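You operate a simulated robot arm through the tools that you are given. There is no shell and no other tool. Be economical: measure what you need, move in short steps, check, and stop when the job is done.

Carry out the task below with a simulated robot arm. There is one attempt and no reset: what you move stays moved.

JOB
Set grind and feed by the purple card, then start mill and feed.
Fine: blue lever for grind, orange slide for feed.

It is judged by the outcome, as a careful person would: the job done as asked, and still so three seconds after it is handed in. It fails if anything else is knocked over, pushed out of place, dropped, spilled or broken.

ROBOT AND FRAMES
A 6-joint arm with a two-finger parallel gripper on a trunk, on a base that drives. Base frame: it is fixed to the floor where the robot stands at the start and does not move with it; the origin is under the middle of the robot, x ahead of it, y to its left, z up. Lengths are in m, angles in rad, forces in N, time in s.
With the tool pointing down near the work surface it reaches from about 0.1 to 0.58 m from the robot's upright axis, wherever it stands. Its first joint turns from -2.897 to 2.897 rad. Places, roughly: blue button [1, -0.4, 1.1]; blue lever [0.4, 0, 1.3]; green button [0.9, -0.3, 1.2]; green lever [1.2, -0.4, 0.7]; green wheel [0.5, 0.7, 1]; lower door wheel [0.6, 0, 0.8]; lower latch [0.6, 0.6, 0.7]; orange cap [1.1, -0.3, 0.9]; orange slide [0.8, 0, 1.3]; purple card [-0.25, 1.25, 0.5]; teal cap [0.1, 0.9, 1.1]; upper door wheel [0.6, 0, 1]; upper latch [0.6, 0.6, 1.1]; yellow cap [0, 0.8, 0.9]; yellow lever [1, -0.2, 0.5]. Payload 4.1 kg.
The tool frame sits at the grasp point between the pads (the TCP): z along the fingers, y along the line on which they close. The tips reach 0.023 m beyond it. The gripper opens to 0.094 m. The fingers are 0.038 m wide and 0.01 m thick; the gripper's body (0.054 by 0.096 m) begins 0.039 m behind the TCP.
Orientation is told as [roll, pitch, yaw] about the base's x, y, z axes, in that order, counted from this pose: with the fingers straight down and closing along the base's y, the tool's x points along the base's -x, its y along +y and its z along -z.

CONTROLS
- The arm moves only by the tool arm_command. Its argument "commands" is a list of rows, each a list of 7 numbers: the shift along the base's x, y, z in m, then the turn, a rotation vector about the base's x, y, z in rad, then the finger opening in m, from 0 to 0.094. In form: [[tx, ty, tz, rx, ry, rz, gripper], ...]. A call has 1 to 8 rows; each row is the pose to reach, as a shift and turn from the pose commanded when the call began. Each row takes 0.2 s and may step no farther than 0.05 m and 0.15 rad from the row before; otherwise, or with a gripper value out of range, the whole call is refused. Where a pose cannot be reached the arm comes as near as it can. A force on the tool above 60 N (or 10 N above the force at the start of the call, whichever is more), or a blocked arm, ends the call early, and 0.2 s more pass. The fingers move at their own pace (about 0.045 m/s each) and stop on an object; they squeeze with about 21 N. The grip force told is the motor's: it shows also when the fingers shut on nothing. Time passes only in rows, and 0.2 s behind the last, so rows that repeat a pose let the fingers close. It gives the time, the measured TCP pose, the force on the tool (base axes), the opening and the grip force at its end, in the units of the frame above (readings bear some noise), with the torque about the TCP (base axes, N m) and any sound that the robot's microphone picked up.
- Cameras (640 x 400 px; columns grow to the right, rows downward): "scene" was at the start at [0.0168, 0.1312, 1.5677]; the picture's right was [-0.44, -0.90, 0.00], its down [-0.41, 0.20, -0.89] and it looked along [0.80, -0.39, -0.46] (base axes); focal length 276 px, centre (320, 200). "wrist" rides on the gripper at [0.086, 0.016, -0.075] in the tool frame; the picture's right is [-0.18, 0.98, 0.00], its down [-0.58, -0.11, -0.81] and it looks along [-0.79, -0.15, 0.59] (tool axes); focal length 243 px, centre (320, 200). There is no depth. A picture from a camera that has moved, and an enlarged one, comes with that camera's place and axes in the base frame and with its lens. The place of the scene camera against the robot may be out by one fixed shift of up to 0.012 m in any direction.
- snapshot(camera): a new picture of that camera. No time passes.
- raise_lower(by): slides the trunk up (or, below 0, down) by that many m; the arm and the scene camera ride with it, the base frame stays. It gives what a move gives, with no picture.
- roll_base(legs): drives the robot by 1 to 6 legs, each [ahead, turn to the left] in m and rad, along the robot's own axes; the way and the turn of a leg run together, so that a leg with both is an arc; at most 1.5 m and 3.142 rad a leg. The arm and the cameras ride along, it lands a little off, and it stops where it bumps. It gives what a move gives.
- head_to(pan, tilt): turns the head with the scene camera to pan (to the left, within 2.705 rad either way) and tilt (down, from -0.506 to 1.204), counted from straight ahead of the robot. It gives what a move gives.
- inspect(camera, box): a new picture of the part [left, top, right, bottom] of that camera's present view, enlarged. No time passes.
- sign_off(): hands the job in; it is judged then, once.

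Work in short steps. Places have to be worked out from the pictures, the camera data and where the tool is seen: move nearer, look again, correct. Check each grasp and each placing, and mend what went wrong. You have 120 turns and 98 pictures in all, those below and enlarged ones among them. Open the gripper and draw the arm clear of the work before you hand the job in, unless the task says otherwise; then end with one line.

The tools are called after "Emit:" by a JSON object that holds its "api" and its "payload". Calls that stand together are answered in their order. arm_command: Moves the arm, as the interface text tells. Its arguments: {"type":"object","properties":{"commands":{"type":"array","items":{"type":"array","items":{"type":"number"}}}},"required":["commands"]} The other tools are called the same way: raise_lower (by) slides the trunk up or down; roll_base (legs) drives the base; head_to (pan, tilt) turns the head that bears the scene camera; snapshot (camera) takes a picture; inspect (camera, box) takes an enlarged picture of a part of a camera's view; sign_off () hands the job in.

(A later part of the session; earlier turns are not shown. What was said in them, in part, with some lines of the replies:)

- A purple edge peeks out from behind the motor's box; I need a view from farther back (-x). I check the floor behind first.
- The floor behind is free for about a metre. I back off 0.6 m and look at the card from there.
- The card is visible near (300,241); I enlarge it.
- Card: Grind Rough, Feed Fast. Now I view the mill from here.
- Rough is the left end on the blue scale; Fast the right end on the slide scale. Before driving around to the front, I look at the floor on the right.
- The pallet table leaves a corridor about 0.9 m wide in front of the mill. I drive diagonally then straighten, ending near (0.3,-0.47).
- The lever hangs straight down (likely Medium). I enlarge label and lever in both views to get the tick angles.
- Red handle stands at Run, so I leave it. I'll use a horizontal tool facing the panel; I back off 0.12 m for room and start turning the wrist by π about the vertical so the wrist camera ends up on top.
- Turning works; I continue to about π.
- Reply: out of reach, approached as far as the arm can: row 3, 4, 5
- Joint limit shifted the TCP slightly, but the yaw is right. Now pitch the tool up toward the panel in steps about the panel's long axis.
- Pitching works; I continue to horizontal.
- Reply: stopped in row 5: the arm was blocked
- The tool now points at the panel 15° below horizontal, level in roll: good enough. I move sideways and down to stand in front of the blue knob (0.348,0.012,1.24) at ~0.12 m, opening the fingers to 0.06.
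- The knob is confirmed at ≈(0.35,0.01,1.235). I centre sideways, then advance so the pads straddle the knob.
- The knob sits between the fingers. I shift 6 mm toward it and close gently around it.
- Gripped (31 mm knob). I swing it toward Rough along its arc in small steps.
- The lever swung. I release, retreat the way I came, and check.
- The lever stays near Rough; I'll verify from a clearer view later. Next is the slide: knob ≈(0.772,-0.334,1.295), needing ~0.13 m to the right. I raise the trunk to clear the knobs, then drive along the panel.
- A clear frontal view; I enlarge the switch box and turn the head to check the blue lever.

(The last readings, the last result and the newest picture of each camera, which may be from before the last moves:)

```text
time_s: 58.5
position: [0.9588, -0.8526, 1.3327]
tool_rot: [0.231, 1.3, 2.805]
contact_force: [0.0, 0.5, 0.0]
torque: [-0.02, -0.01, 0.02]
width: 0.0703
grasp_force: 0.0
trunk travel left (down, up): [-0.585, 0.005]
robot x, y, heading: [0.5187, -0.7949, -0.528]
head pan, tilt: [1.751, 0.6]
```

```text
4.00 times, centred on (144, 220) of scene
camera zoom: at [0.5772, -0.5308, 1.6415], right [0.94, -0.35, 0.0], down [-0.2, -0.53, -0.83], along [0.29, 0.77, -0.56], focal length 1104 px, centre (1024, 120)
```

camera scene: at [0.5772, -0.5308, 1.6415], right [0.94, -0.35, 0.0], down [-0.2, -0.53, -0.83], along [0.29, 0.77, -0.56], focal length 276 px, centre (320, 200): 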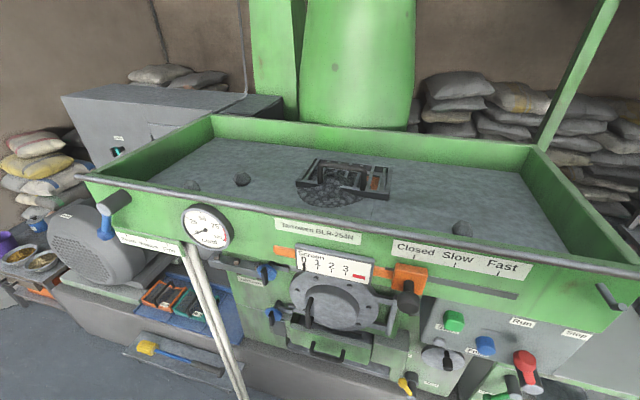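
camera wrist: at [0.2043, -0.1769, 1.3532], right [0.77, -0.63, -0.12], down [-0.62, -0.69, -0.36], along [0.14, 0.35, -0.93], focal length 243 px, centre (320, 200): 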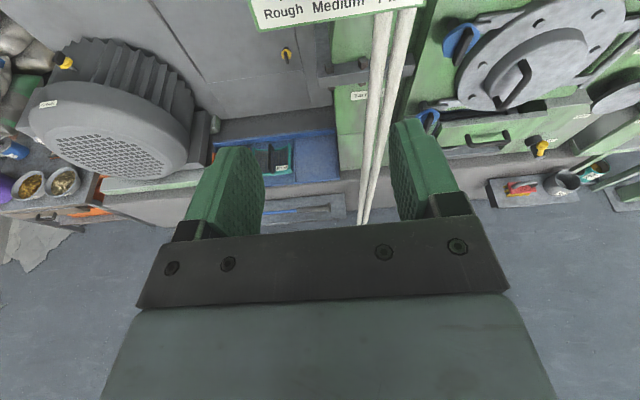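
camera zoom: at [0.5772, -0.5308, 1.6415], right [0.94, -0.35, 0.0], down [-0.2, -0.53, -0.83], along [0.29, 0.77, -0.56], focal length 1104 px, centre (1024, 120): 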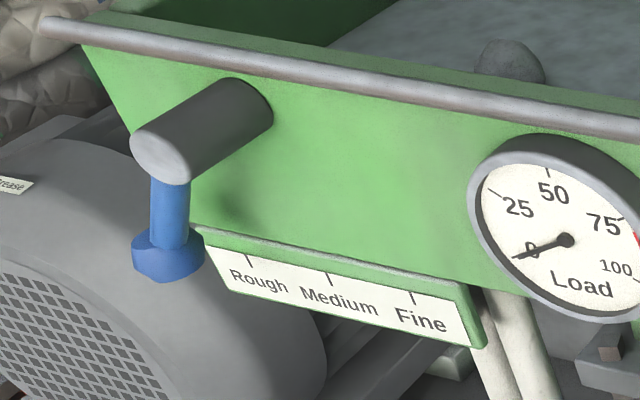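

The lever's projected angle matches the Rough tick. Now I turn to face the panel for the slide.

Emit:
{"api": "roll_base", "payload": {"legs": [[0, 1.49]]}}

Emit:
{"api": "head_to", "payload": {"pan": -0.3, "tilt": 0.7}}

Emit:
{"api": "snapshot", "payload": {"camera": "scene"}}

Emit:
{"api": "snapshot", "payload": {"camera": "wrist"}}

```text
time_s: 62.6
position: [0.6082, -0.3589, 1.3337]
tool_rot: [0.232, 1.3, -1.974]
contact_force: [-0.1, 0.3, 0.2]
torque: [0.0, -0.02, -0.01]
width: 0.0702
grasp_force: 0.0
trunk travel left (down, up): [-0.585, 0.005]
robot x, y, heading: [0.5197, -0.7904, 0.971]
head pan, tilt: [1.751, 0.6]
```

```text
time_s: 64.5
position: [0.6088, -0.3586, 1.3332]
tool_rot: [0.232, 1.301, -1.975]
contact_force: [-0.2, 0.0, 0.3]
torque: [0.07, -0.01, -0.01]
width: 0.07
grasp_force: 0.1
trunk travel left (down, up): [-0.585, 0.005]
robot x, y, heading: [0.5208, -0.7895, 0.969]
head pan, tilt: [-0.3, 0.7]
```

```text
59 pictures are left
camera scene: at [0.4089, -0.6905, 1.6329], right [0.62, -0.78, 0.0], down [-0.5, -0.4, -0.77], along [0.6, 0.48, -0.64], focal length 276 px, centre (320, 200)
```

scene: 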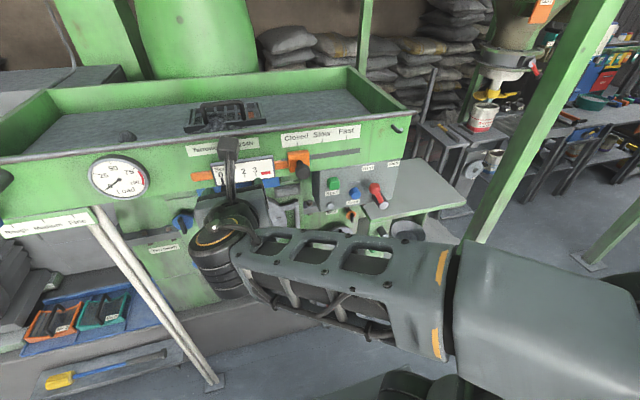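

```text
58 pictures are left
camera wrist: at [0.5882, -0.4039, 1.4381], right [0.77, -0.62, -0.12], down [-0.62, -0.7, -0.36], along [0.14, 0.35, -0.93], focal length 243 px, centre (320, 200)
```

wrist: 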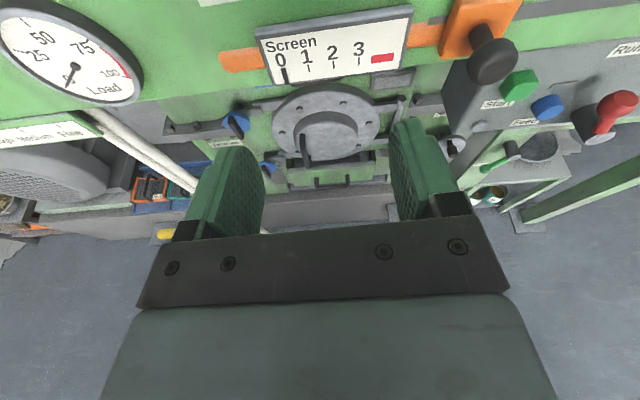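

Triangulated afresh: slide knob (0.783,-0.346,1.29), Start (0.884,-0.358,1.205), Feed (0.921,-0.392,1.163), red knob (0.965,-0.44,1.175). I go in front of the slide knob and stop ~0.1 m short.

Emit:
{"api": "arm_command", "payload": {"commands": [[0.03, -0.02, -0.01, 0, 0, 0, 0.07], [0.06, -0.04, -0.02, 0, 0, 0, 0.07], [0.09, -0.06, -0.03, 0, 0, 0, 0.07], [0.111, -0.078, -0.042, 0, 0, 0, 0.07], [0.125, -0.058, -0.042, 0, 0, 0, 0.07], [0.125, -0.058, -0.042, 0, 0, 0, 0.07]]}}

Emit:
{"api": "snapshot", "payload": {"camera": "wrist"}}

```text
time_s: 66.0
position: [0.7335, -0.417, 1.292]
tool_rot: [0.231, 1.301, -1.976]
contact_force: [-0.4, 0.6, -0.2]
torque: [-0.02, 0.0, -0.02]
width: 0.0704
grasp_force: 0.0
trunk travel left (down, up): [-0.585, 0.005]
robot x, y, heading: [0.5208, -0.7935, 0.973]
head pan, tilt: [-0.3, 0.7]
```

```text
57 pictures are left
camera wrist: at [0.7133, -0.4624, 1.3965], right [0.77, -0.62, -0.12], down [-0.62, -0.7, -0.36], along [0.14, 0.35, -0.93], focal length 243 px, centre (320, 200)
```

wrist: 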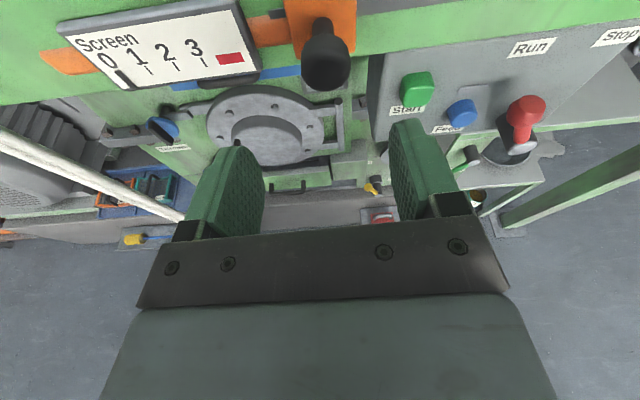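

The knob is centred ahead. I advance to straddle it and close.

Emit:
{"api": "arm_command", "payload": {"commands": [[0.02, 0.028, -0.003, 0, 0, 0, 0.07], [0.04, 0.055, -0.006, 0, 0, 0, 0.07], [0.049, 0.066, -0.006, 0, 0, 0, 0.07], [0.049, 0.066, -0.006, 0, 0, 0, 0.045], [0.049, 0.066, -0.006, 0, 0, 0, 0.03], [0.049, 0.066, -0.006, 0, 0, 0, 0.03], [0.049, 0.066, -0.006, 0, 0, 0, 0.03]]}}

Emit:
{"api": "snapshot", "payload": {"camera": "wrist"}}

```text
time_s: 67.5
position: [0.7846, -0.3522, 1.2854]
tool_rot: [0.223, 1.301, -1.985]
contact_force: [14.7, -10.9, -0.9]
torque: [0.02, -0.27, -0.35]
width: 0.0383
grasp_force: 9.7
trunk travel left (down, up): [-0.585, 0.005]
robot x, y, heading: [0.5201, -0.7932, 0.972]
head pan, tilt: [-0.3, 0.7]
```

```text
56 pictures are left
camera wrist: at [0.7642, -0.3981, 1.3904], right [0.77, -0.62, -0.12], down [-0.62, -0.7, -0.36], along [0.14, 0.35, -0.93], focal length 243 px, centre (320, 200)
```

wrist: 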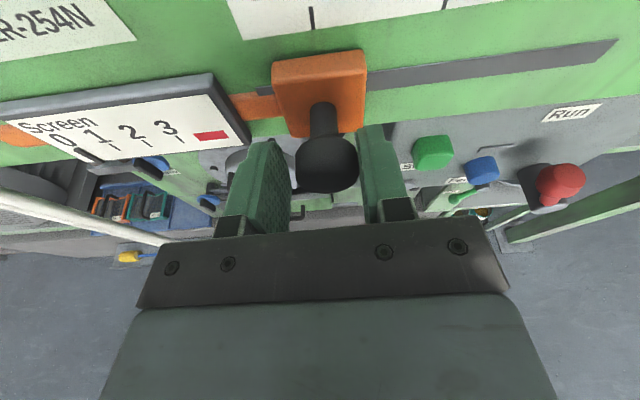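

The knob is held, at the Closed stop. I drag it along the slot (0.82,-0.57) by about 0.13 m, in small rows.

Emit:
{"api": "arm_command", "payload": {"commands": [[0.013, -0.009, 0, 0, 0, 0, 0.03], [0.03, -0.021, 0, 0, 0, 0, 0.03], [0.047, -0.033, 0, 0, 0, 0, 0.03], [0.064, -0.0447, 0, 0, 0, 0, 0.03], [0.08, -0.056, 0, 0, 0, 0, 0.03], [0.095, -0.0663, 0, 0, 0, 0, 0.03], [0.104, -0.0726, 0, 0, 0, 0, 0.03]]}}

Emit:
{"api": "snapshot", "payload": {"camera": "wrist"}}

```text
time_s: 69.2
position: [0.8115, -0.3716, 1.2889]
tool_rot: [0.225, 1.282, -1.986]
contact_force: [-1.9, -0.1, -35.6]
torque: [-0.67, 0.37, 0.02]
width: 0.0335
grasp_force: 44.9
out of reach, approached as far as the arm can: row 3, 4, 5, 6, 7
trunk travel left (down, up): [-0.585, 0.005]
robot x, y, heading: [0.5183, -0.7931, 0.967]
head pan, tilt: [-0.3, 0.7]
```

```text
55 pictures are left
camera wrist: at [0.7915, -0.4155, 1.3939], right [0.77, -0.63, -0.11], down [-0.62, -0.7, -0.34], along [0.13, 0.33, -0.93], focal length 243 px, centre (320, 200)
```

wrist: 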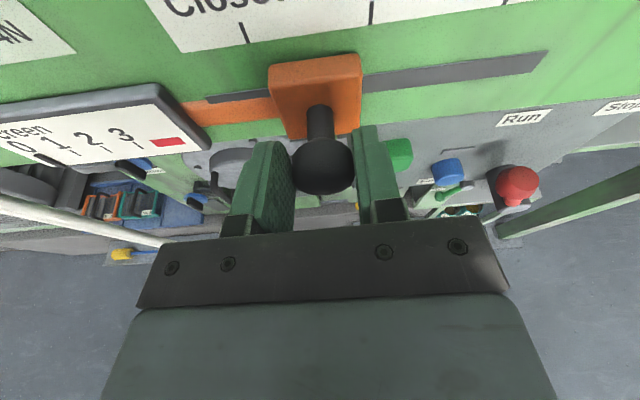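

The arm hit a reach limit after ~33 mm: the tool needs to stay left of the robot's axis. I release, retreat, and drive further along the panel.

Emit:
{"api": "arm_command", "payload": {"commands": [[0, 0, 0, 0, 0, 0, 0.07], [0, 0, 0, 0, 0, 0, 0.07], [0, 0, 0, 0, 0, 0, 0.07], [-0.028, -0.038, 0, 0, 0, 0, 0.07], [-0.056, -0.076, 0, 0, 0, 0, 0.07], [-0.084, -0.114, 0.03, 0, 0, 0, 0.07], [-0.1, -0.13, 0.04, 0, 0, 0, 0.07]]}}

Emit:
{"api": "snapshot", "payload": {"camera": "wrist"}}

```text
refused: row 6 steps farther than a row can; nothing moved
```

```text
54 pictures are left
camera wrist: at [0.7915, -0.4155, 1.3939], right [0.77, -0.63, -0.11], down [-0.62, -0.7, -0.34], along [0.13, 0.33, -0.93], focal length 243 px, centre (320, 200)
```

wrist: 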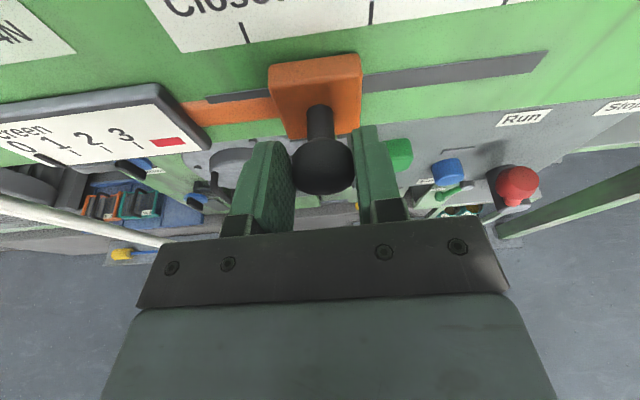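

A row was too long; I repeat with shorter steps.

Emit:
{"api": "arm_command", "payload": {"commands": [[0, 0, 0, 0, 0, 0, 0.07], [0, 0, 0, 0, 0, 0, 0.07], [0, 0, 0, 0, 0, 0, 0.07], [-0.026, -0.036, 0, 0, 0, 0, 0.07], [-0.052, -0.072, 0, 0, 0, 0, 0.07], [-0.073, -0.1, 0.01, 0, 0, 0, 0.07], [-0.09, -0.125, 0.03, 0, 0, 0, 0.07]]}}

Emit:
{"api": "snapshot", "payload": {"camera": "wrist"}}

```text
time_s: 70.8
position: [0.7352, -0.4834, 1.3136]
tool_rot: [0.385, 1.253, -1.833]
contact_force: [-0.7, -0.1, -1.7]
torque: [0.15, 0.06, -0.06]
width: 0.07
grasp_force: 0.2
out of reach, approached as far as the arm can: row 6, 7
trunk travel left (down, up): [-0.585, 0.005]
robot x, y, heading: [0.5216, -0.7945, 0.973]
head pan, tilt: [-0.3, 0.7]
```

```text
53 pictures are left
camera wrist: at [0.7117, -0.5226, 1.4205], right [0.77, -0.63, -0.06], down [-0.61, -0.72, -0.33], along [0.17, 0.29, -0.94], focal length 243 px, centre (320, 200)
```

wrist: 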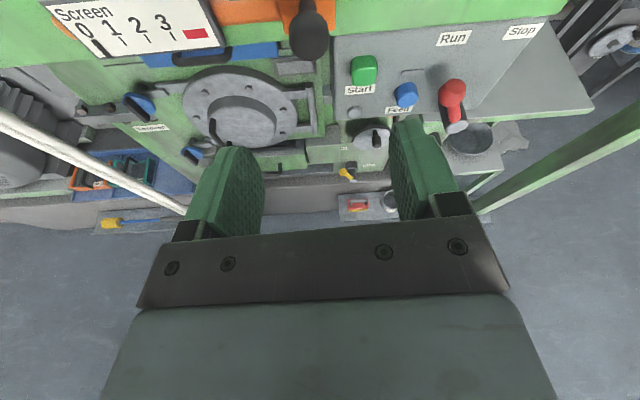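

Clear of the knob. I drive ~0.28 m along the panel and face it again.

Emit:
{"api": "roll_base", "payload": {"legs": [[0, -1.47], [0.28, 0], [0, 1.45]]}}

Emit:
{"api": "snapshot", "payload": {"camera": "wrist"}}

Emit:
{"api": "snapshot", "payload": {"camera": "scene"}}

```text
time_s: 79.8
position: [0.993, -0.6295, 1.3125]
tool_rot: [0.226, 1.259, -2.044]
contact_force: [0.3, 0.2, 0.1]
torque: [0.0, -0.03, -0.01]
width: 0.0701
grasp_force: 0.0
trunk travel left (down, up): [-0.585, 0.005]
robot x, y, heading: [0.7615, -0.9276, 0.916]
head pan, tilt: [-0.3, 0.7]
```

```text
52 pictures are left
camera wrist: at [0.9713, -0.67, 1.4184], right [0.73, -0.67, -0.11], down [-0.67, -0.67, -0.32], along [0.14, 0.31, -0.94], focal length 243 px, centre (320, 200)
```

wrist: 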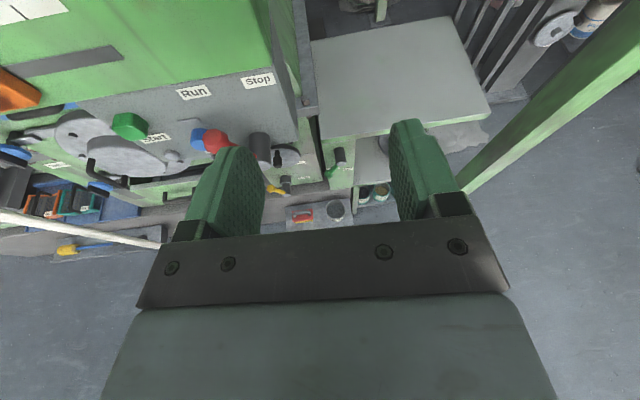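

```text
51 pictures are left
camera scene: at [0.6577, -0.8215, 1.6332], right [0.58, -0.81, 0.0], down [-0.52, -0.38, -0.77], along [0.62, 0.45, -0.64], focal length 276 px, centre (320, 200)
```

scene: 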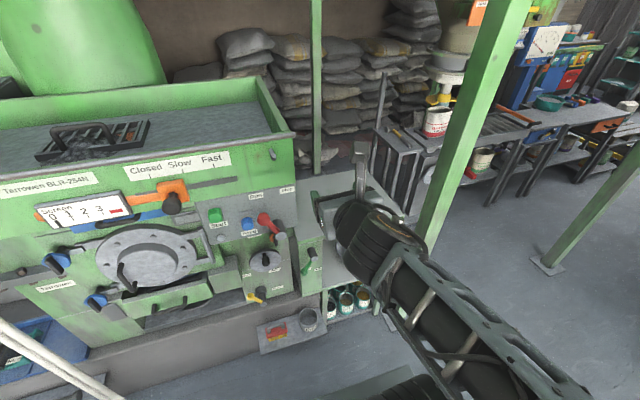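

I bring the tool left in front of the slide knob (now ≈(0.81,-0.367,1.286)) at standoff, squaring the yaw by 0.1.

Emit:
{"api": "arm_command", "payload": {"commands": [[-0.035, 0.024, 0, 0, 0, 0.02, 0.07], [-0.07, 0.048, 0, 0, 0, 0.04, 0.07], [-0.105, 0.072, 0, 0, 0, 0.06, 0.07], [-0.14, 0.096, -0.005, 0, 0, 0.08, 0.07], [-0.175, 0.12, -0.01, 0, 0, 0.1, 0.07], [-0.21, 0.144, -0.015, 0, 0, 0.1, 0.07], [-0.235, 0.165, -0.022, 0, 0, 0.1, 0.07], [-0.235, 0.17, -0.022, 0, 0, 0.1, 0.07]]}}

Emit:
{"api": "snapshot", "payload": {"camera": "wrist"}}

Emit:
{"api": "snapshot", "payload": {"camera": "scene"}}

```text
time_s: 81.6
position: [0.7575, -0.4608, 1.2898]
tool_rot: [0.222, 1.262, -1.946]
contact_force: [1.4, 0.1, -0.6]
torque: [-0.03, 0.0, -0.03]
width: 0.07
grasp_force: 0.0
trunk travel left (down, up): [-0.585, 0.005]
robot x, y, heading: [0.7604, -0.9262, 0.926]
head pan, tilt: [-0.3, 0.7]
```

```text
50 pictures are left
camera wrist: at [0.74, -0.502, 1.396], right [0.8, -0.6, -0.11], down [-0.6, -0.74, -0.32], along [0.11, 0.32, -0.94], focal length 243 px, centre (320, 200)
```

wrist: 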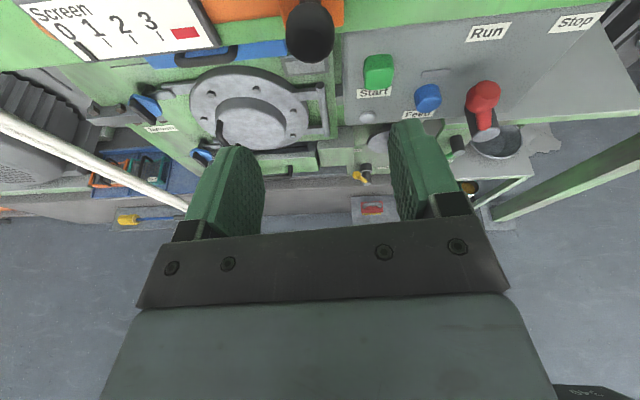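

```text
49 pictures are left
camera scene: at [0.6578, -0.8215, 1.6329], right [0.58, -0.81, 0.0], down [-0.52, -0.38, -0.76], along [0.62, 0.45, -0.64], focal length 276 px, centre (320, 200)
```

scene: 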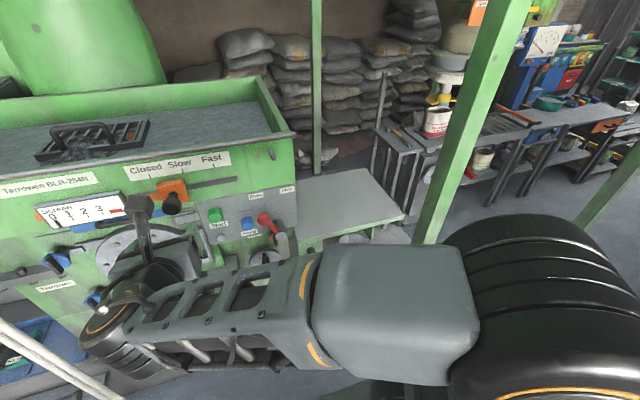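

The knob is centred ahead (~(0.813,-0.37,1.288)). I advance and grip.

Emit:
{"api": "arm_command", "payload": {"commands": [[0.02, 0.034, 0, 0, 0, 0, 0.07], [0.038, 0.065, -0.002, 0, 0, 0, 0.07], [0.05, 0.085, -0.003, 0, 0, 0, 0.07], [0.05, 0.085, -0.003, 0, 0, 0, 0.045], [0.05, 0.085, -0.003, 0, 0, 0, 0.03], [0.05, 0.085, -0.003, 0, 0, 0, 0.03], [0.05, 0.085, -0.003, 0, 0, 0, 0.03]]}}

Emit:
{"api": "snapshot", "payload": {"camera": "wrist"}}

```text
time_s: 83.2
position: [0.8088, -0.3743, 1.2876]
tool_rot: [0.224, 1.259, -1.945]
contact_force: [2.3, -1.0, 1.0]
torque: [0.08, -0.15, -0.01]
width: 0.0324
grasp_force: 44.7
trunk travel left (down, up): [-0.585, 0.005]
robot x, y, heading: [0.7602, -0.9281, 0.923]
head pan, tilt: [-0.3, 0.7]
```

```text
48 pictures are left
camera wrist: at [0.7909, -0.4167, 1.3931], right [0.8, -0.6, -0.11], down [-0.6, -0.74, -0.32], along [0.11, 0.32, -0.94], focal length 243 px, centre (320, 200)
```

wrist: 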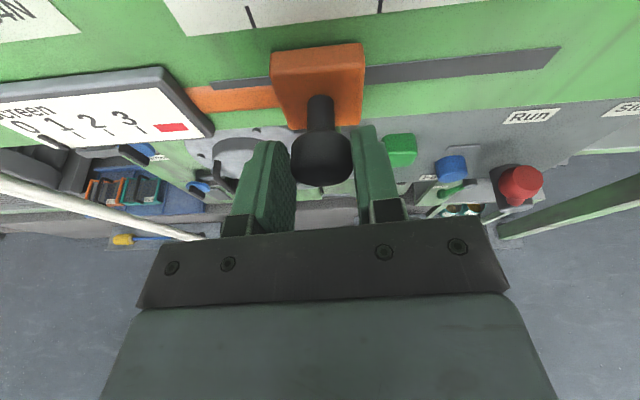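

Gripped. I drag 0.08 m along the slot, then look before finishing.

Emit:
{"api": "arm_command", "payload": {"commands": [[0.013, -0.009, 0, 0, 0, 0, 0.03], [0.026, -0.018, 0, 0, 0, 0, 0.03], [0.04, -0.028, 0, 0, 0, 0, 0.03], [0.053, -0.037, 0, 0, 0, 0, 0.03], [0.066, -0.046, 0, 0, 0, 0, 0.03], [0.066, -0.046, 0, 0, 0, 0, 0.03]]}}

Emit:
{"api": "snapshot", "payload": {"camera": "wrist"}}

Emit:
{"api": "inspect", "payload": {"camera": "scene", "box": [120, 130, 320, 260]}}

```text
time_s: 84.6
position: [0.8735, -0.4227, 1.2869]
tool_rot: [0.226, 1.26, -1.941]
contact_force: [-6.1, -6.8, -0.7]
torque: [-0.09, -0.07, 0.18]
width: 0.0324
grasp_force: 44.1
trunk travel left (down, up): [-0.585, 0.005]
robot x, y, heading: [0.761, -0.9306, 0.927]
head pan, tilt: [-0.3, 0.7]
```

```text
47 pictures are left
camera wrist: at [0.8562, -0.4646, 1.3932], right [0.8, -0.6, -0.11], down [-0.6, -0.74, -0.32], along [0.11, 0.32, -0.94], focal length 243 px, centre (320, 200)
```

wrist: 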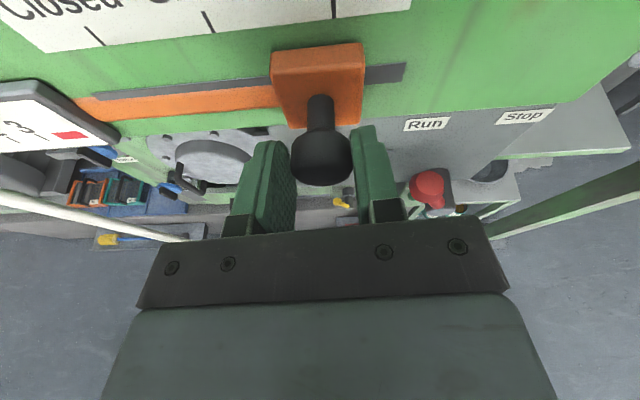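

```text
3.08 times, centred on (220, 195) of scene
camera zoom: at [0.6567, -0.8227, 1.6329], right [0.58, -0.81, 0.0], down [-0.52, -0.38, -0.77], along [0.62, 0.45, -0.64], focal length 849 px, centre (628, 215)
```

zoom: 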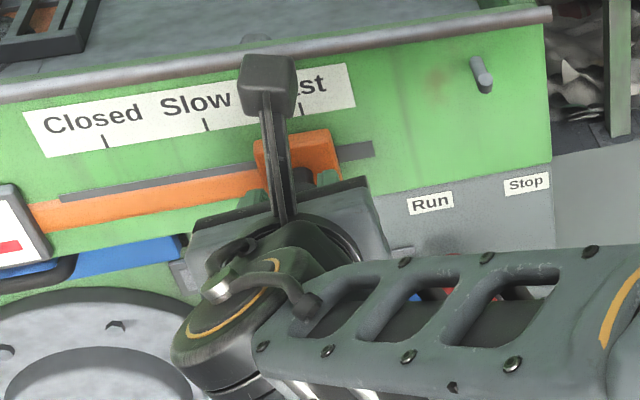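

The block is ~10 mm short of the Fast tick. I move that far, then release and back off to check.

Emit:
{"api": "arm_command", "payload": {"commands": [[0.004, -0.003, 0, 0, 0, 0, 0.03], [0.0085, -0.006, 0, 0, 0, 0, 0.03], [0.0085, -0.006, 0, 0, 0, 0, 0.03]]}}

Emit:
{"api": "arm_command", "payload": {"commands": [[0, 0, 0, 0, 0, 0, 0.07], [0, 0, 0, 0, 0, 0, 0.07], [0, 0, 0, 0, 0, 0, 0.07], [-0.026, -0.036, 0, 0, 0, 0, 0.07], [-0.046, -0.076, 0, 0, 0, 0, 0.07], [-0.066, -0.1, 0, 0, 0, 0, 0.07]]}}

Emit:
{"api": "inspect", "payload": {"camera": "scene", "box": [120, 130, 320, 260]}}

Emit:
{"api": "snapshot", "payload": {"camera": "wrist"}}

```text
time_s: 85.4
position: [0.8813, -0.4277, 1.287]
tool_rot: [0.226, 1.259, -1.943]
contact_force: [-8.6, -7.3, -4.0]
torque: [-0.35, 0.29, 0.12]
width: 0.0323
grasp_force: 44.9
trunk travel left (down, up): [-0.585, 0.005]
robot x, y, heading: [0.7598, -0.9316, 0.923]
head pan, tilt: [-0.3, 0.7]
```

```text
time_s: 86.8
position: [0.817, -0.5268, 1.2859]
tool_rot: [0.226, 1.26, -1.943]
contact_force: [-0.3, 1.1, 0.1]
torque: [-0.01, 0.0, -0.03]
width: 0.0702
grasp_force: 0.1
trunk travel left (down, up): [-0.585, 0.005]
robot x, y, heading: [0.7633, -0.9265, 0.923]
head pan, tilt: [-0.3, 0.7]
```

```text
3.08 times, centred on (220, 195) of scene
camera zoom: at [0.6578, -0.8217, 1.6329], right [0.58, -0.81, 0.0], down [-0.52, -0.38, -0.77], along [0.62, 0.45, -0.64], focal length 849 px, centre (628, 215)
```

zoom: 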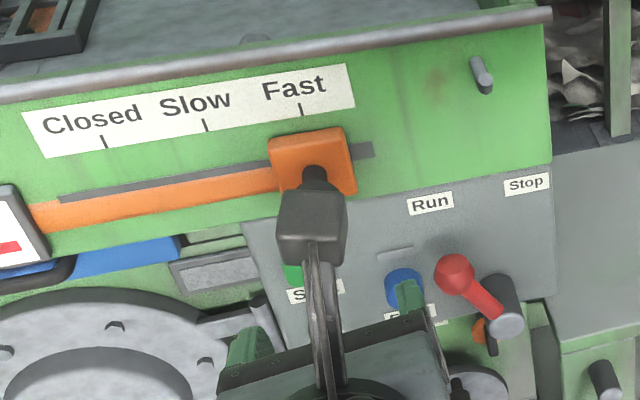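

```text
44 pictures are left
camera wrist: at [0.8002, -0.5698, 1.3928], right [0.8, -0.6, -0.11], down [-0.6, -0.74, -0.32], along [0.11, 0.32, -0.94], focal length 243 px, centre (320, 200)
```

wrist: 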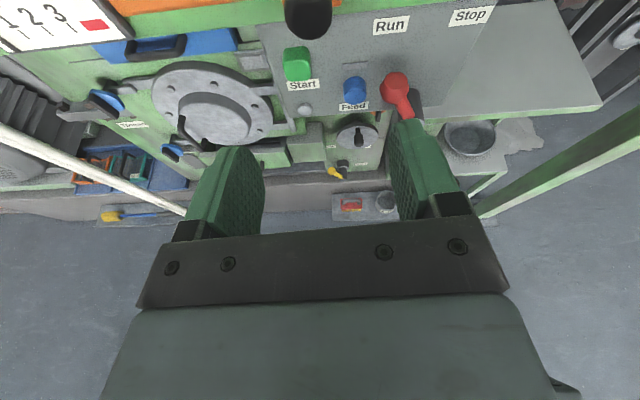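

The slide now sits under Fast. For the buttons, the wrist camera mount above the gripper would strike the slide knob, so I roll the tool back by π about its own axis (camera below), closing the fingers.

Emit:
{"api": "arm_command", "payload": {"commands": [[0, 0, 0, 0.082, 0.117, -0.044, 0], [0, 0, 0, 0.164, 0.235, -0.088, 0], [0, 0, 0, 0.247, 0.352, -0.132, 0], [0, 0, 0, 0.329, 0.47, -0.176, 0], [0, 0, 0, 0.411, 0.587, -0.22, 0], [0, 0, 0, 0.493, 0.705, -0.265, 0], [0, 0, 0, 0.575, 0.822, -0.309, 0], [0, 0, 0, 0.653, 0.933, -0.35, 0]]}}

Emit:
{"api": "arm_command", "payload": {"commands": [[0, 0, 0, 0.082, 0.117, -0.044, 0], [0, 0, 0, 0.164, 0.235, -0.088, 0], [0, 0, 0, 0.247, 0.352, -0.132, 0], [0, 0, 0, 0.329, 0.47, -0.176, 0], [0, 0, 0, 0.411, 0.587, -0.22, 0], [0, 0, 0, 0.493, 0.705, -0.265, 0], [0, 0, 0, 0.575, 0.822, -0.309, 0], [0, 0, 0, 0.653, 0.933, -0.35, 0]]}}

Emit:
{"api": "arm_command", "payload": {"commands": [[0, 0, 0, 0.082, 0.117, -0.044, 0], [0, 0, 0, 0.164, 0.235, -0.088, 0], [0, 0, 0, 0.247, 0.352, -0.132, 0], [0, 0, 0, 0.329, 0.47, -0.176, 0], [0, 0, 0, 0.411, 0.587, -0.22, 0]]}}

Emit:
{"api": "snapshot", "payload": {"camera": "wrist"}}

Emit:
{"api": "snapshot", "payload": {"camera": "scene"}}

```text
time_s: 88.6
position: [0.8164, -0.5274, 1.2874]
tool_rot: [-1.243, 0.423, 2.676]
contact_force: [0.5, 0.3, 0.3]
torque: [0.03, -0.01, -0.01]
width: 0.0003
grasp_force: 21.4
trunk travel left (down, up): [-0.585, 0.005]
robot x, y, heading: [0.7629, -0.9295, 0.923]
head pan, tilt: [-0.3, 0.7]
```

```text
time_s: 90.4
position: [0.8162, -0.5276, 1.2871]
tool_rot: [-1.179, -0.706, 2.272]
contact_force: [0.8, -0.1, 0.4]
torque: [0.05, 0.0, 0.02]
width: 0.0002
grasp_force: 20.9
trunk travel left (down, up): [-0.585, 0.005]
robot x, y, heading: [0.7616, -0.9267, 0.927]
head pan, tilt: [-0.3, 0.7]
```

```text
time_s: 91.6
position: [0.8157, -0.527, 1.2857]
tool_rot: [-0.253, -1.269, 1.224]
contact_force: [0.0, 0.6, 0.0]
torque: [0.02, -0.01, 0.02]
width: 0.0
grasp_force: 20.8
trunk travel left (down, up): [-0.585, 0.005]
robot x, y, heading: [0.7637, -0.927, 0.925]
head pan, tilt: [-0.3, 0.7]
```

```text
43 pictures are left
camera wrist: at [0.7535, -0.6, 1.2252], right [-0.8, 0.6, 0.1], down [-0.29, -0.53, 0.8], along [0.53, 0.6, 0.6], focal length 243 px, centre (320, 200)
```

wrist: 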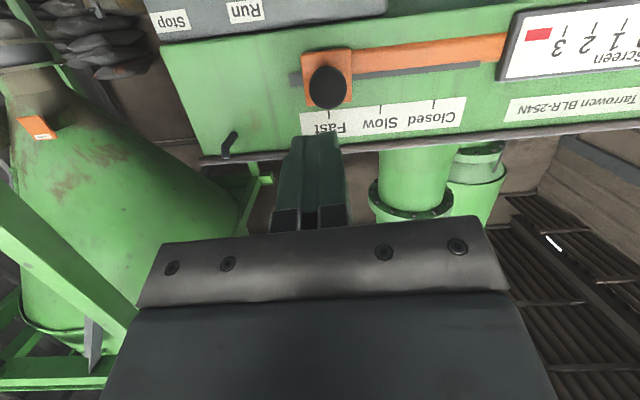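

```text
42 pictures are left
camera scene: at [0.6577, -0.8215, 1.6329], right [0.58, -0.81, 0.0], down [-0.52, -0.38, -0.77], along [0.62, 0.45, -0.64], focal length 276 px, centre (320, 200)
```

scene: 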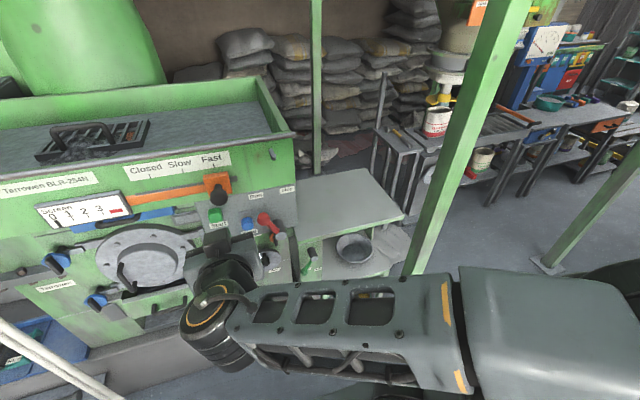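

The slide aligns with the Fast tick exactly in this view. Now I lower and approach to ~7 cm before the Start button (est. (0.887,-0.363,1.205)).

Emit:
{"api": "arm_command", "payload": {"commands": [[0, 0, -0.04, 0, 0, 0, 0], [0.005, 0.02, -0.065, 0, 0, 0, 0], [0.01, 0.05, -0.065, 0, 0, 0, 0], [0.02, 0.08, -0.06, 0, 0, 0, 0], [0.02, 0.08, -0.06, 0, 0, 0, 0]]}}

Emit:
{"api": "snapshot", "payload": {"camera": "wrist"}}

Emit:
{"api": "inspect", "payload": {"camera": "scene", "box": [170, 150, 330, 250]}}

```text
time_s: 92.8
position: [0.837, -0.4466, 1.2279]
tool_rot: [-0.264, -1.266, 1.233]
contact_force: [0.3, -0.7, 0.7]
torque: [0.0, 0.0, 0.0]
width: 0.0
grasp_force: 21.0
trunk travel left (down, up): [-0.585, 0.005]
robot x, y, heading: [0.7647, -0.9254, 0.928]
head pan, tilt: [-0.3, 0.7]
```

```text
41 pictures are left
camera wrist: at [0.7744, -0.5201, 1.1656], right [-0.8, 0.6, 0.1], down [-0.3, -0.53, 0.8], along [0.53, 0.61, 0.6], focal length 243 px, centre (320, 200)
```

wrist: 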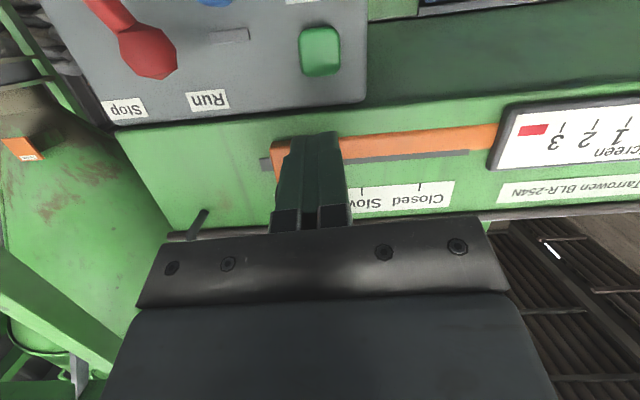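

```text
4.00 times, centred on (250, 200) of scene
camera zoom: at [0.6577, -0.8215, 1.6329], right [0.58, -0.81, 0.0], down [-0.52, -0.38, -0.76], along [0.62, 0.45, -0.64], focal length 1104 px, centre (600, 200)
```

zoom: 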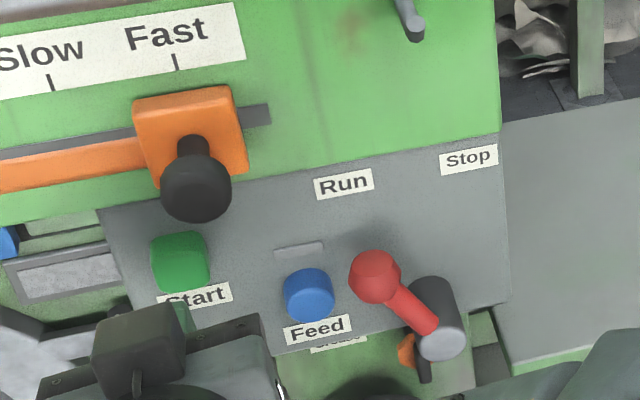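

Wrist-only triangulation gives Start at (0.903,-0.354,1.186) and Feed at (0.956,-0.391,1.135). I approach Start to near contact.

Emit:
{"api": "arm_command", "payload": {"commands": [[0.015, 0.02, -0.02, 0, 0, 0, 0], [0.03, 0.042, -0.034, 0, 0, 0, 0], [0.04, 0.057, -0.035, 0, 0, 0, 0], [0.04, 0.057, -0.035, 0, 0, 0, 0]]}}

Emit:
{"api": "inspect", "payload": {"camera": "scene", "box": [170, 150, 330, 250]}}

Emit:
{"api": "snapshot", "payload": {"camera": "wrist"}}

```text
time_s: 93.8
position: [0.876, -0.3896, 1.1924]
tool_rot: [-0.263, -1.267, 1.234]
contact_force: [0.2, -0.9, -0.9]
torque: [-0.01, 0.02, 0.03]
width: 0.0
grasp_force: 20.8
trunk travel left (down, up): [-0.585, 0.005]
robot x, y, heading: [0.7609, -0.9272, 0.92]
head pan, tilt: [-0.3, 0.7]
```

```text
4.00 times, centred on (250, 200) of scene
camera zoom: at [0.6577, -0.8214, 1.6329], right [0.58, -0.81, 0.0], down [-0.52, -0.38, -0.76], along [0.62, 0.45, -0.64], focal length 1104 px, centre (600, 200)
```

zoom: 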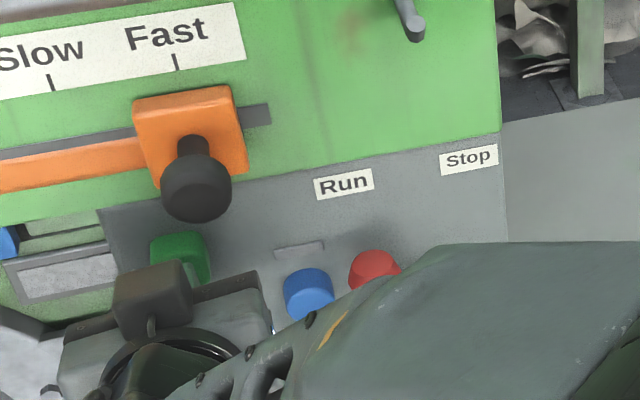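

```text
38 pictures are left
camera wrist: at [0.8133, -0.4628, 1.1301], right [-0.8, 0.6, 0.1], down [-0.3, -0.53, 0.8], along [0.53, 0.61, 0.6], focal length 243 px, centre (320, 200)
```

wrist: 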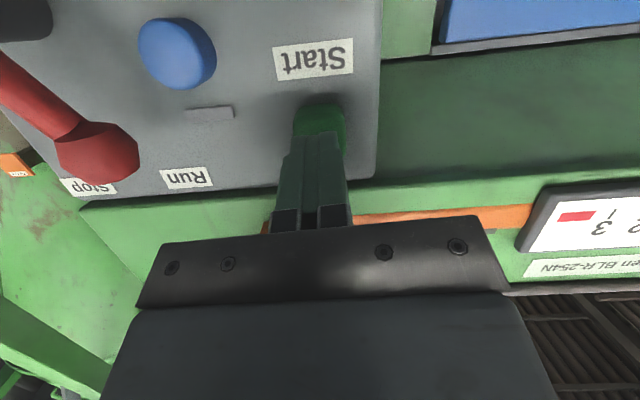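

The fingertips are right at the Start button. I press forward in small steps.

Emit:
{"api": "arm_command", "payload": {"commands": [[0.0034, 0.005, 0, 0, 0, 0, 0], [0.0068, 0.01, 0, 0, 0, 0, 0], [0.01, 0.0145, 0, 0, 0, 0, 0], [0.0135, 0.0195, 0, 0, 0, 0, 0], [0.017, 0.0245, 0, 0, 0, 0, 0]]}}

```text
time_s: 95.0
position: [0.89, -0.3694, 1.1912]
tool_rot: [-0.265, -1.265, 1.237]
contact_force: [-14.2, -28.8, -4.4]
torque: [0.19, 0.01, -0.22]
width: 0.0
grasp_force: 21.3
trunk travel left (down, up): [-0.585, 0.005]
robot x, y, heading: [0.7646, -0.9272, 0.928]
head pan, tilt: [-0.3, 0.7]
heard: click
```

A click was heard. I pull back and check for signs that the mill runs.

Emit:
{"api": "arm_command", "payload": {"commands": [[-0.014, -0.02, 0, 0, 0, 0, 0], [-0.028, -0.04, 0, 0, 0, 0, 0], [-0.042, -0.06, 0, 0, 0, 0, 0], [-0.055, -0.08, 0, 0, 0, 0, 0]]}}

Emit:
{"api": "snapshot", "payload": {"camera": "scene"}}

Emit:
{"api": "snapshot", "payload": {"camera": "wrist"}}

```text
time_s: 96.0
position: [0.8381, -0.4447, 1.1916]
tool_rot: [-0.264, -1.267, 1.233]
contact_force: [0.5, 1.1, 0.8]
torque: [-0.01, 0.0, 0.0]
width: 0.0001
grasp_force: 21.4
trunk travel left (down, up): [-0.585, 0.005]
robot x, y, heading: [0.7607, -0.9307, 0.921]
head pan, tilt: [-0.3, 0.7]
```

```text
37 pictures are left
camera scene: at [0.6576, -0.8218, 1.6329], right [0.58, -0.81, 0.0], down [-0.52, -0.38, -0.77], along [0.62, 0.45, -0.64], focal length 276 px, centre (320, 200)
```

scene: 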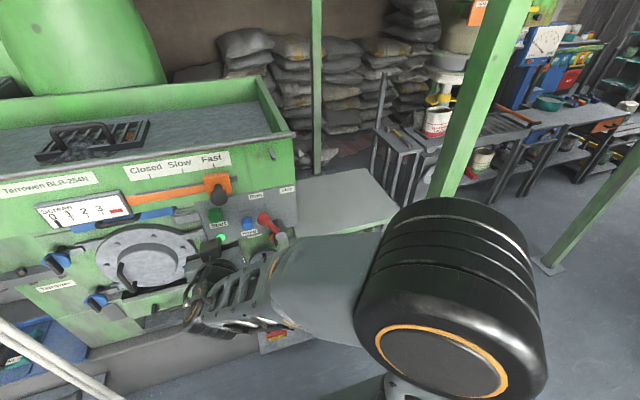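

```text
36 pictures are left
camera wrist: at [0.7758, -0.5187, 1.1302], right [-0.8, 0.6, 0.1], down [-0.3, -0.53, 0.8], along [0.53, 0.61, 0.6], focal length 243 px, centre (320, 200)
```

wrist: 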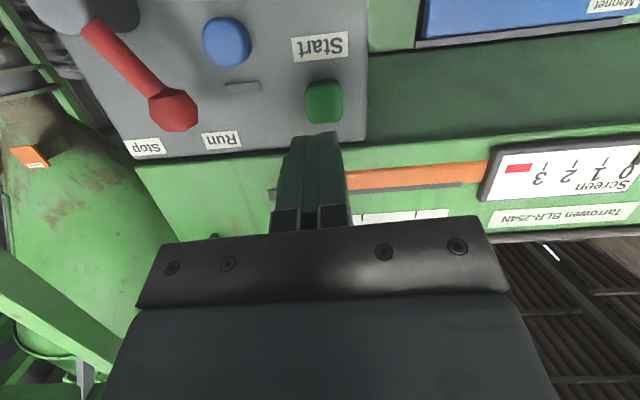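

There seems to be a green lamp lit below Start; I enlarge it.

Emit:
{"api": "inspect", "payload": {"camera": "scene", "box": [180, 170, 308, 250]}}

```text
5.00 times, centred on (244, 210) of scene
camera zoom: at [0.6576, -0.8218, 1.6329], right [0.58, -0.81, 0.0], down [-0.52, -0.38, -0.77], along [0.62, 0.45, -0.64], focal length 1379 px, centre (700, 150)
```

zoom: 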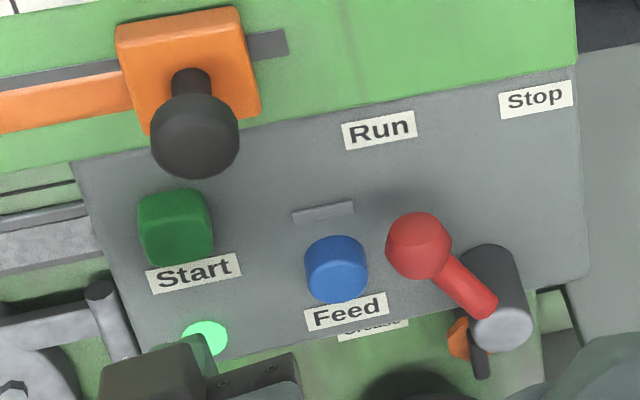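

The mill lamp is lit. For Feed, the red handle stands close to its right, so I yaw the tool 0.4 rad so its body comes from the left, and move to a standoff before Feed.

Emit:
{"api": "arm_command", "payload": {"commands": [[-0.005, -0.008, -0.015, 0, 0, -0.13, 0], [-0.005, -0.008, -0.03, 0, 0, -0.27, 0], [0.0, -0.008, -0.045, 0, 0, -0.4, 0], [0.025, -0.006, -0.052, 0, 0, -0.4, 0], [0.05, -0.003, -0.052, 0, 0, -0.4, 0], [0.06, -0.002, -0.052, 0, 0, -0.4, 0], [0.06, -0.002, -0.052, 0, 0, -0.4, 0]]}}

Emit:
{"api": "snapshot", "payload": {"camera": "wrist"}}

Emit:
{"api": "inspect", "payload": {"camera": "scene", "box": [180, 170, 340, 270]}}

```text
time_s: 97.6
position: [0.8987, -0.4465, 1.1396]
tool_rot: [-0.263, -1.268, 0.835]
contact_force: [-0.1, 0.8, -1.2]
torque: [0.0, 0.0, -0.01]
width: 0.0
grasp_force: 20.5
trunk travel left (down, up): [-0.585, 0.005]
robot x, y, heading: [0.7643, -0.9318, 0.923]
head pan, tilt: [-0.3, 0.7]
```

```text
34 pictures are left
camera wrist: at [0.8125, -0.4899, 1.0782], right [-0.5, 0.86, 0.1], down [-0.48, -0.37, 0.8], along [0.72, 0.35, 0.6], focal length 243 px, centre (320, 200)
```

wrist: 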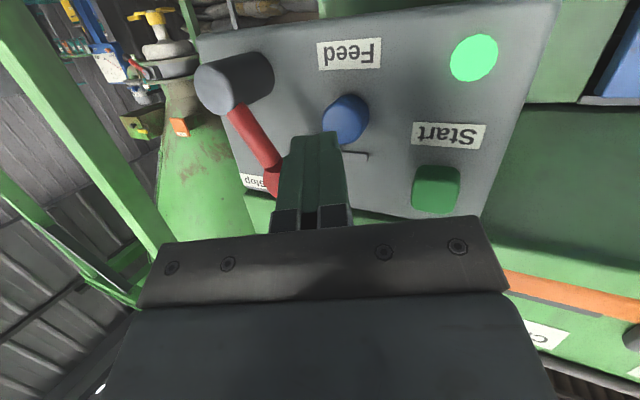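

```text
4.00 times, centred on (260, 220) of scene
camera zoom: at [0.6577, -0.8214, 1.6329], right [0.58, -0.81, 0.0], down [-0.52, -0.38, -0.77], along [0.62, 0.45, -0.64], focal length 1104 px, centre (560, 120)
```

zoom: 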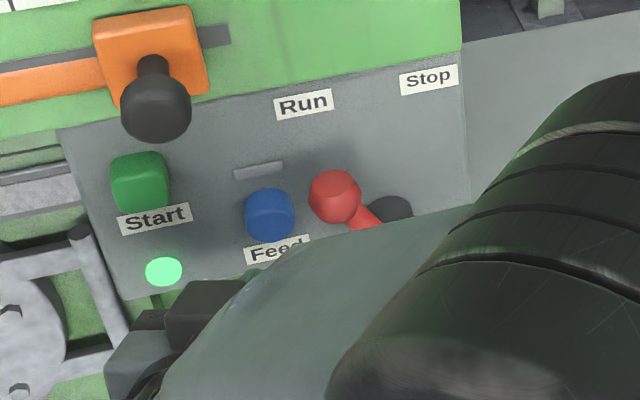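

Feed confirmed at (0.953,-0.393,1.136). I advance toward it in small steps, up to first contact.

Emit:
{"api": "arm_command", "payload": {"commands": [[0.012, 0.012, 0, 0, 0, 0, 0], [0.022, 0.024, 0, 0, 0, 0, 0], [0.029, 0.034, 0, 0, 0, 0, 0], [0.029, 0.034, 0, 0, 0, 0, 0]]}}

Emit:
{"api": "snapshot", "payload": {"camera": "wrist"}}

Emit:
{"api": "inspect", "payload": {"camera": "scene", "box": [180, 170, 340, 270]}}

```text
time_s: 98.6
position: [0.9261, -0.4125, 1.1393]
tool_rot: [-0.263, -1.267, 0.835]
contact_force: [-2.8, -1.7, 0.3]
torque: [0.05, -0.02, 0.05]
width: 0.0
grasp_force: 21.3
trunk travel left (down, up): [-0.585, 0.005]
robot x, y, heading: [0.7614, -0.9252, 0.921]
head pan, tilt: [-0.3, 0.7]
```

```text
32 pictures are left
camera wrist: at [0.8409, -0.4561, 1.078], right [-0.5, 0.86, 0.1], down [-0.48, -0.37, 0.8], along [0.72, 0.35, 0.6], focal length 243 px, centre (320, 200)
```

wrist: 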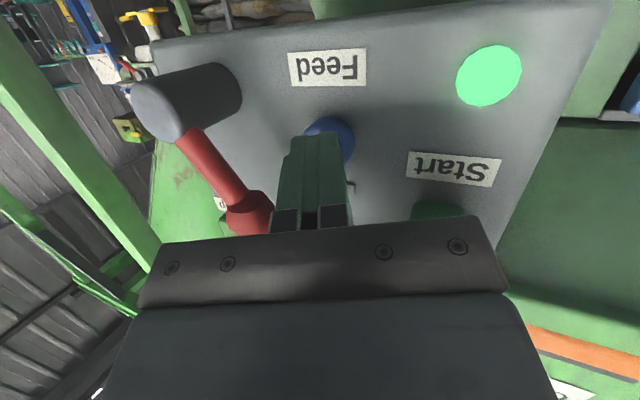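

```text
4.00 times, centred on (260, 220) of scene
camera zoom: at [0.6573, -0.8216, 1.6329], right [0.58, -0.81, 0.0], down [-0.52, -0.38, -0.77], along [0.62, 0.45, -0.64], focal length 1104 px, centre (560, 120)
```

zoom: 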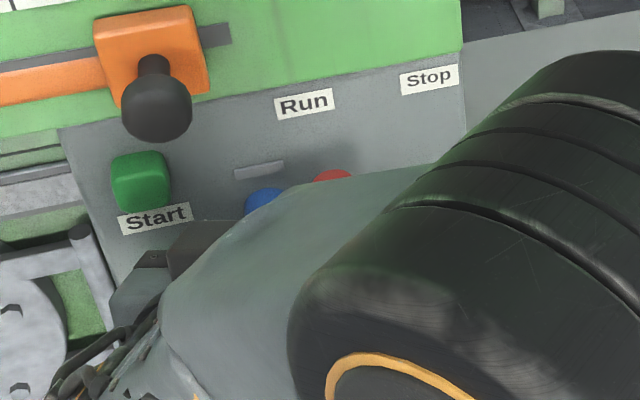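

Light contact with Feed (3 N); the red handle still has about 2 cm clearance. I press straight in.

Emit:
{"api": "arm_command", "payload": {"commands": [[0.0028, 0.004, 0, 0, 0, 0, 0], [0.0057, 0.008, 0, 0, 0, 0, 0], [0.0085, 0.012, 0, 0, 0, 0, 0], [0.0105, 0.015, 0, 0, 0, 0, 0]]}}

```text
time_s: 99.6
position: [0.9337, -0.4016, 1.1408]
tool_rot: [-0.265, -1.265, 0.837]
contact_force: [-23.8, -33.4, -6.3]
torque: [0.1, -0.06, 0.02]
width: 0.0001
grasp_force: 20.9
trunk travel left (down, up): [-0.585, 0.005]
robot x, y, heading: [0.761, -0.9287, 0.924]
head pan, tilt: [-0.3, 0.7]
heard: click
```

A click. I retreat along the approach path and check the feed.

Emit:
{"api": "arm_command", "payload": {"commands": [[-0.014, -0.018, 0, 0, 0, 0, 0], [-0.028, -0.036, 0, 0, 0, 0, 0], [-0.044, -0.056, 0, 0, 0, 0, 0], [-0.066, -0.08, 0, 0, 0, 0, 0], [-0.09, -0.11, 0, 0, 0, 0, 0], [-0.12, -0.13, 0, 0, 0, 0, 0], [-0.15, -0.13, 0, 0, 0, 0, 0]]}}

Emit:
{"api": "snapshot", "payload": {"camera": "wrist"}}

Emit:
{"api": "snapshot", "payload": {"camera": "scene"}}

```text
time_s: 101.2
position: [0.7872, -0.5283, 1.1388]
tool_rot: [-0.265, -1.265, 0.837]
contact_force: [0.4, 0.1, 0.3]
torque: [-0.05, -0.02, -0.02]
width: 0.0
grasp_force: 21.2
trunk travel left (down, up): [-0.585, 0.005]
robot x, y, heading: [0.7639, -0.928, 0.924]
head pan, tilt: [-0.3, 0.7]
```

```text
30 pictures are left
camera wrist: at [0.7012, -0.5711, 1.0781], right [-0.5, 0.86, 0.1], down [-0.48, -0.37, 0.8], along [0.72, 0.35, 0.6], focal length 243 px, centre (320, 200)
```

wrist: 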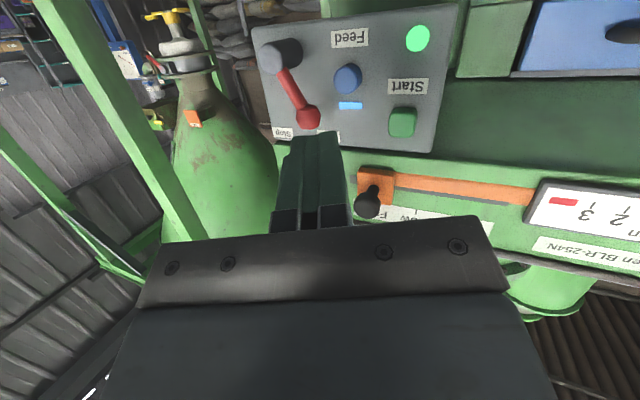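

```text
29 pictures are left
camera scene: at [0.6571, -0.8212, 1.6328], right [0.58, -0.81, 0.0], down [-0.52, -0.38, -0.77], along [0.62, 0.45, -0.64], focal length 276 px, centre (320, 200)
```

scene: 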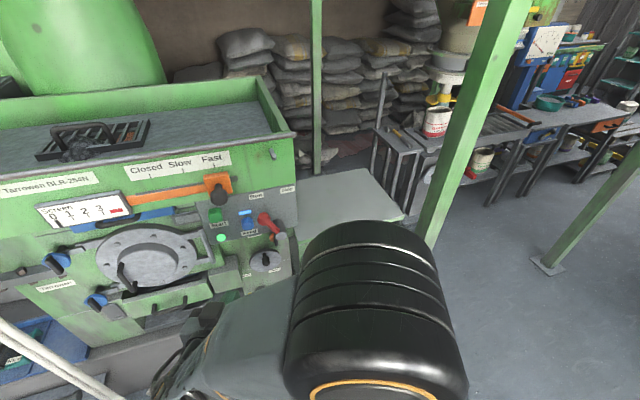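

Both lamps are lit (green mill, blue feed). I open the gripper and take a last look at lever, gauge and slide.

Emit:
{"api": "arm_command", "payload": {"commands": [[-0.02, -0.03, 0, 0, 0, 0, 0.05], [-0.04, -0.05, 0, 0, 0, 0, 0.09], [-0.04, -0.05, 0, 0, 0, 0, 0.09]]}}

Emit:
{"api": "head_to", "payload": {"pan": 0.35, "tilt": 0.6}}

Emit:
{"api": "snapshot", "payload": {"camera": "scene"}}

Emit:
{"api": "snapshot", "payload": {"camera": "wrist"}}

```text
time_s: 102.0
position: [0.7463, -0.5782, 1.141]
tool_rot: [-0.265, -1.267, 0.835]
contact_force: [0.5, 0.5, -0.2]
torque: [-0.01, 0.03, 0.01]
width: 0.0678
grasp_force: 0.1
trunk travel left (down, up): [-0.585, 0.005]
robot x, y, heading: [0.7602, -0.9282, 0.926]
head pan, tilt: [-0.3, 0.7]
```

```text
time_s: 103.1
position: [0.7462, -0.5774, 1.1397]
tool_rot: [-0.263, -1.267, 0.834]
contact_force: [0.4, 0.4, -0.1]
torque: [0.01, -0.01, 0.03]
width: 0.0902
grasp_force: 0.0
trunk travel left (down, up): [-0.585, 0.005]
robot x, y, heading: [0.7639, -0.9312, 0.921]
head pan, tilt: [0.351, 0.6]
```

```text
28 pictures are left
camera scene: at [0.6146, -0.7865, 1.6415], right [0.96, -0.29, 0.0], down [-0.17, -0.54, -0.82], along [0.24, 0.79, -0.57], focal length 276 px, centre (320, 200)
```

scene: 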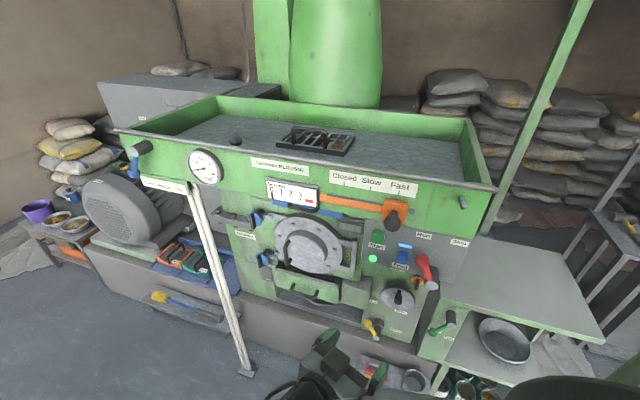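

```text
27 pictures are left
camera wrist: at [0.6608, -0.6206, 1.0785], right [-0.5, 0.86, 0.1], down [-0.48, -0.37, 0.8], along [0.72, 0.35, 0.6], focal length 243 px, centre (320, 200)
```

wrist: 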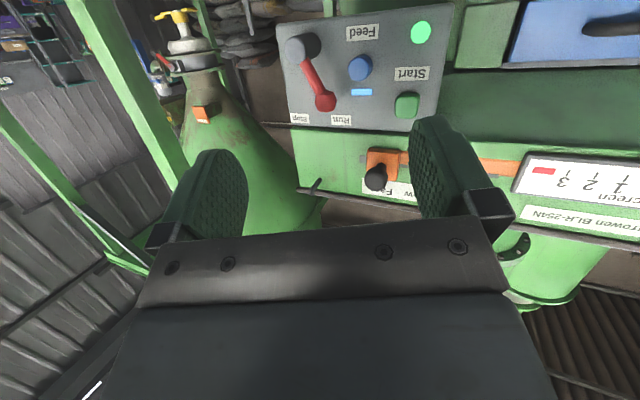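

I enlarge the lever/gauge and the tray for a last check.

Emit:
{"api": "inspect", "payload": {"camera": "scene", "box": [110, 120, 238, 200]}}

Emit:
{"api": "inspect", "payload": {"camera": "scene", "box": [250, 120, 450, 290]}}

```text
5.00 times, centred on (174, 160) of scene
camera zoom: at [0.6146, -0.7865, 1.6415], right [0.96, -0.29, 0.0], down [-0.17, -0.54, -0.82], along [0.24, 0.79, -0.57], focal length 1379 px, centre (1050, 400)
```

zoom: 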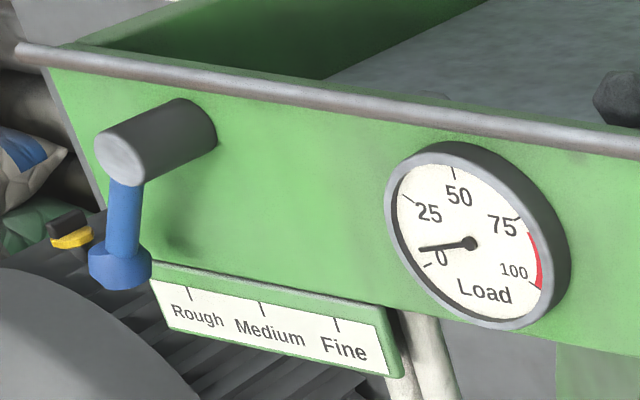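

```text
2.35 times, centred on (350, 205) of scene
camera zoom: at [0.6146, -0.7865, 1.6415], right [0.96, -0.29, 0.0], down [-0.17, -0.54, -0.82], along [0.24, 0.79, -0.57], focal length 649 px, centre (249, 188)
```

zoom: 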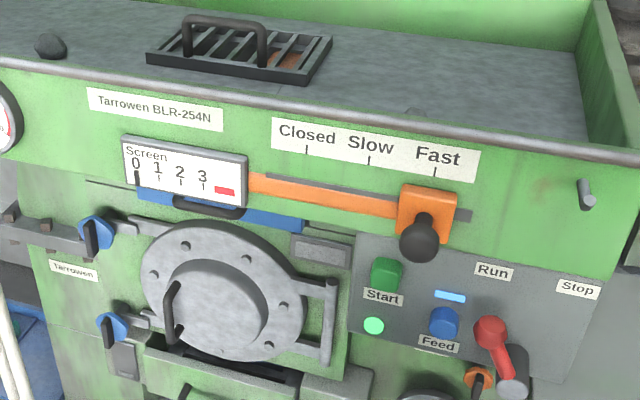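

The lever is at Rough and the slide at Fast. The mill and feed lamps are lit, the load needle has risen, and material is flowing. The arm is clear and the gripper open, so I hand in.

Emit:
{"api": "sign_off", "payload": {}}

```text
The job is handed in.
```

The job is done and handed in: grind is set to Rough and feed to Fast, as the purple card says, and both mill and feed are running.
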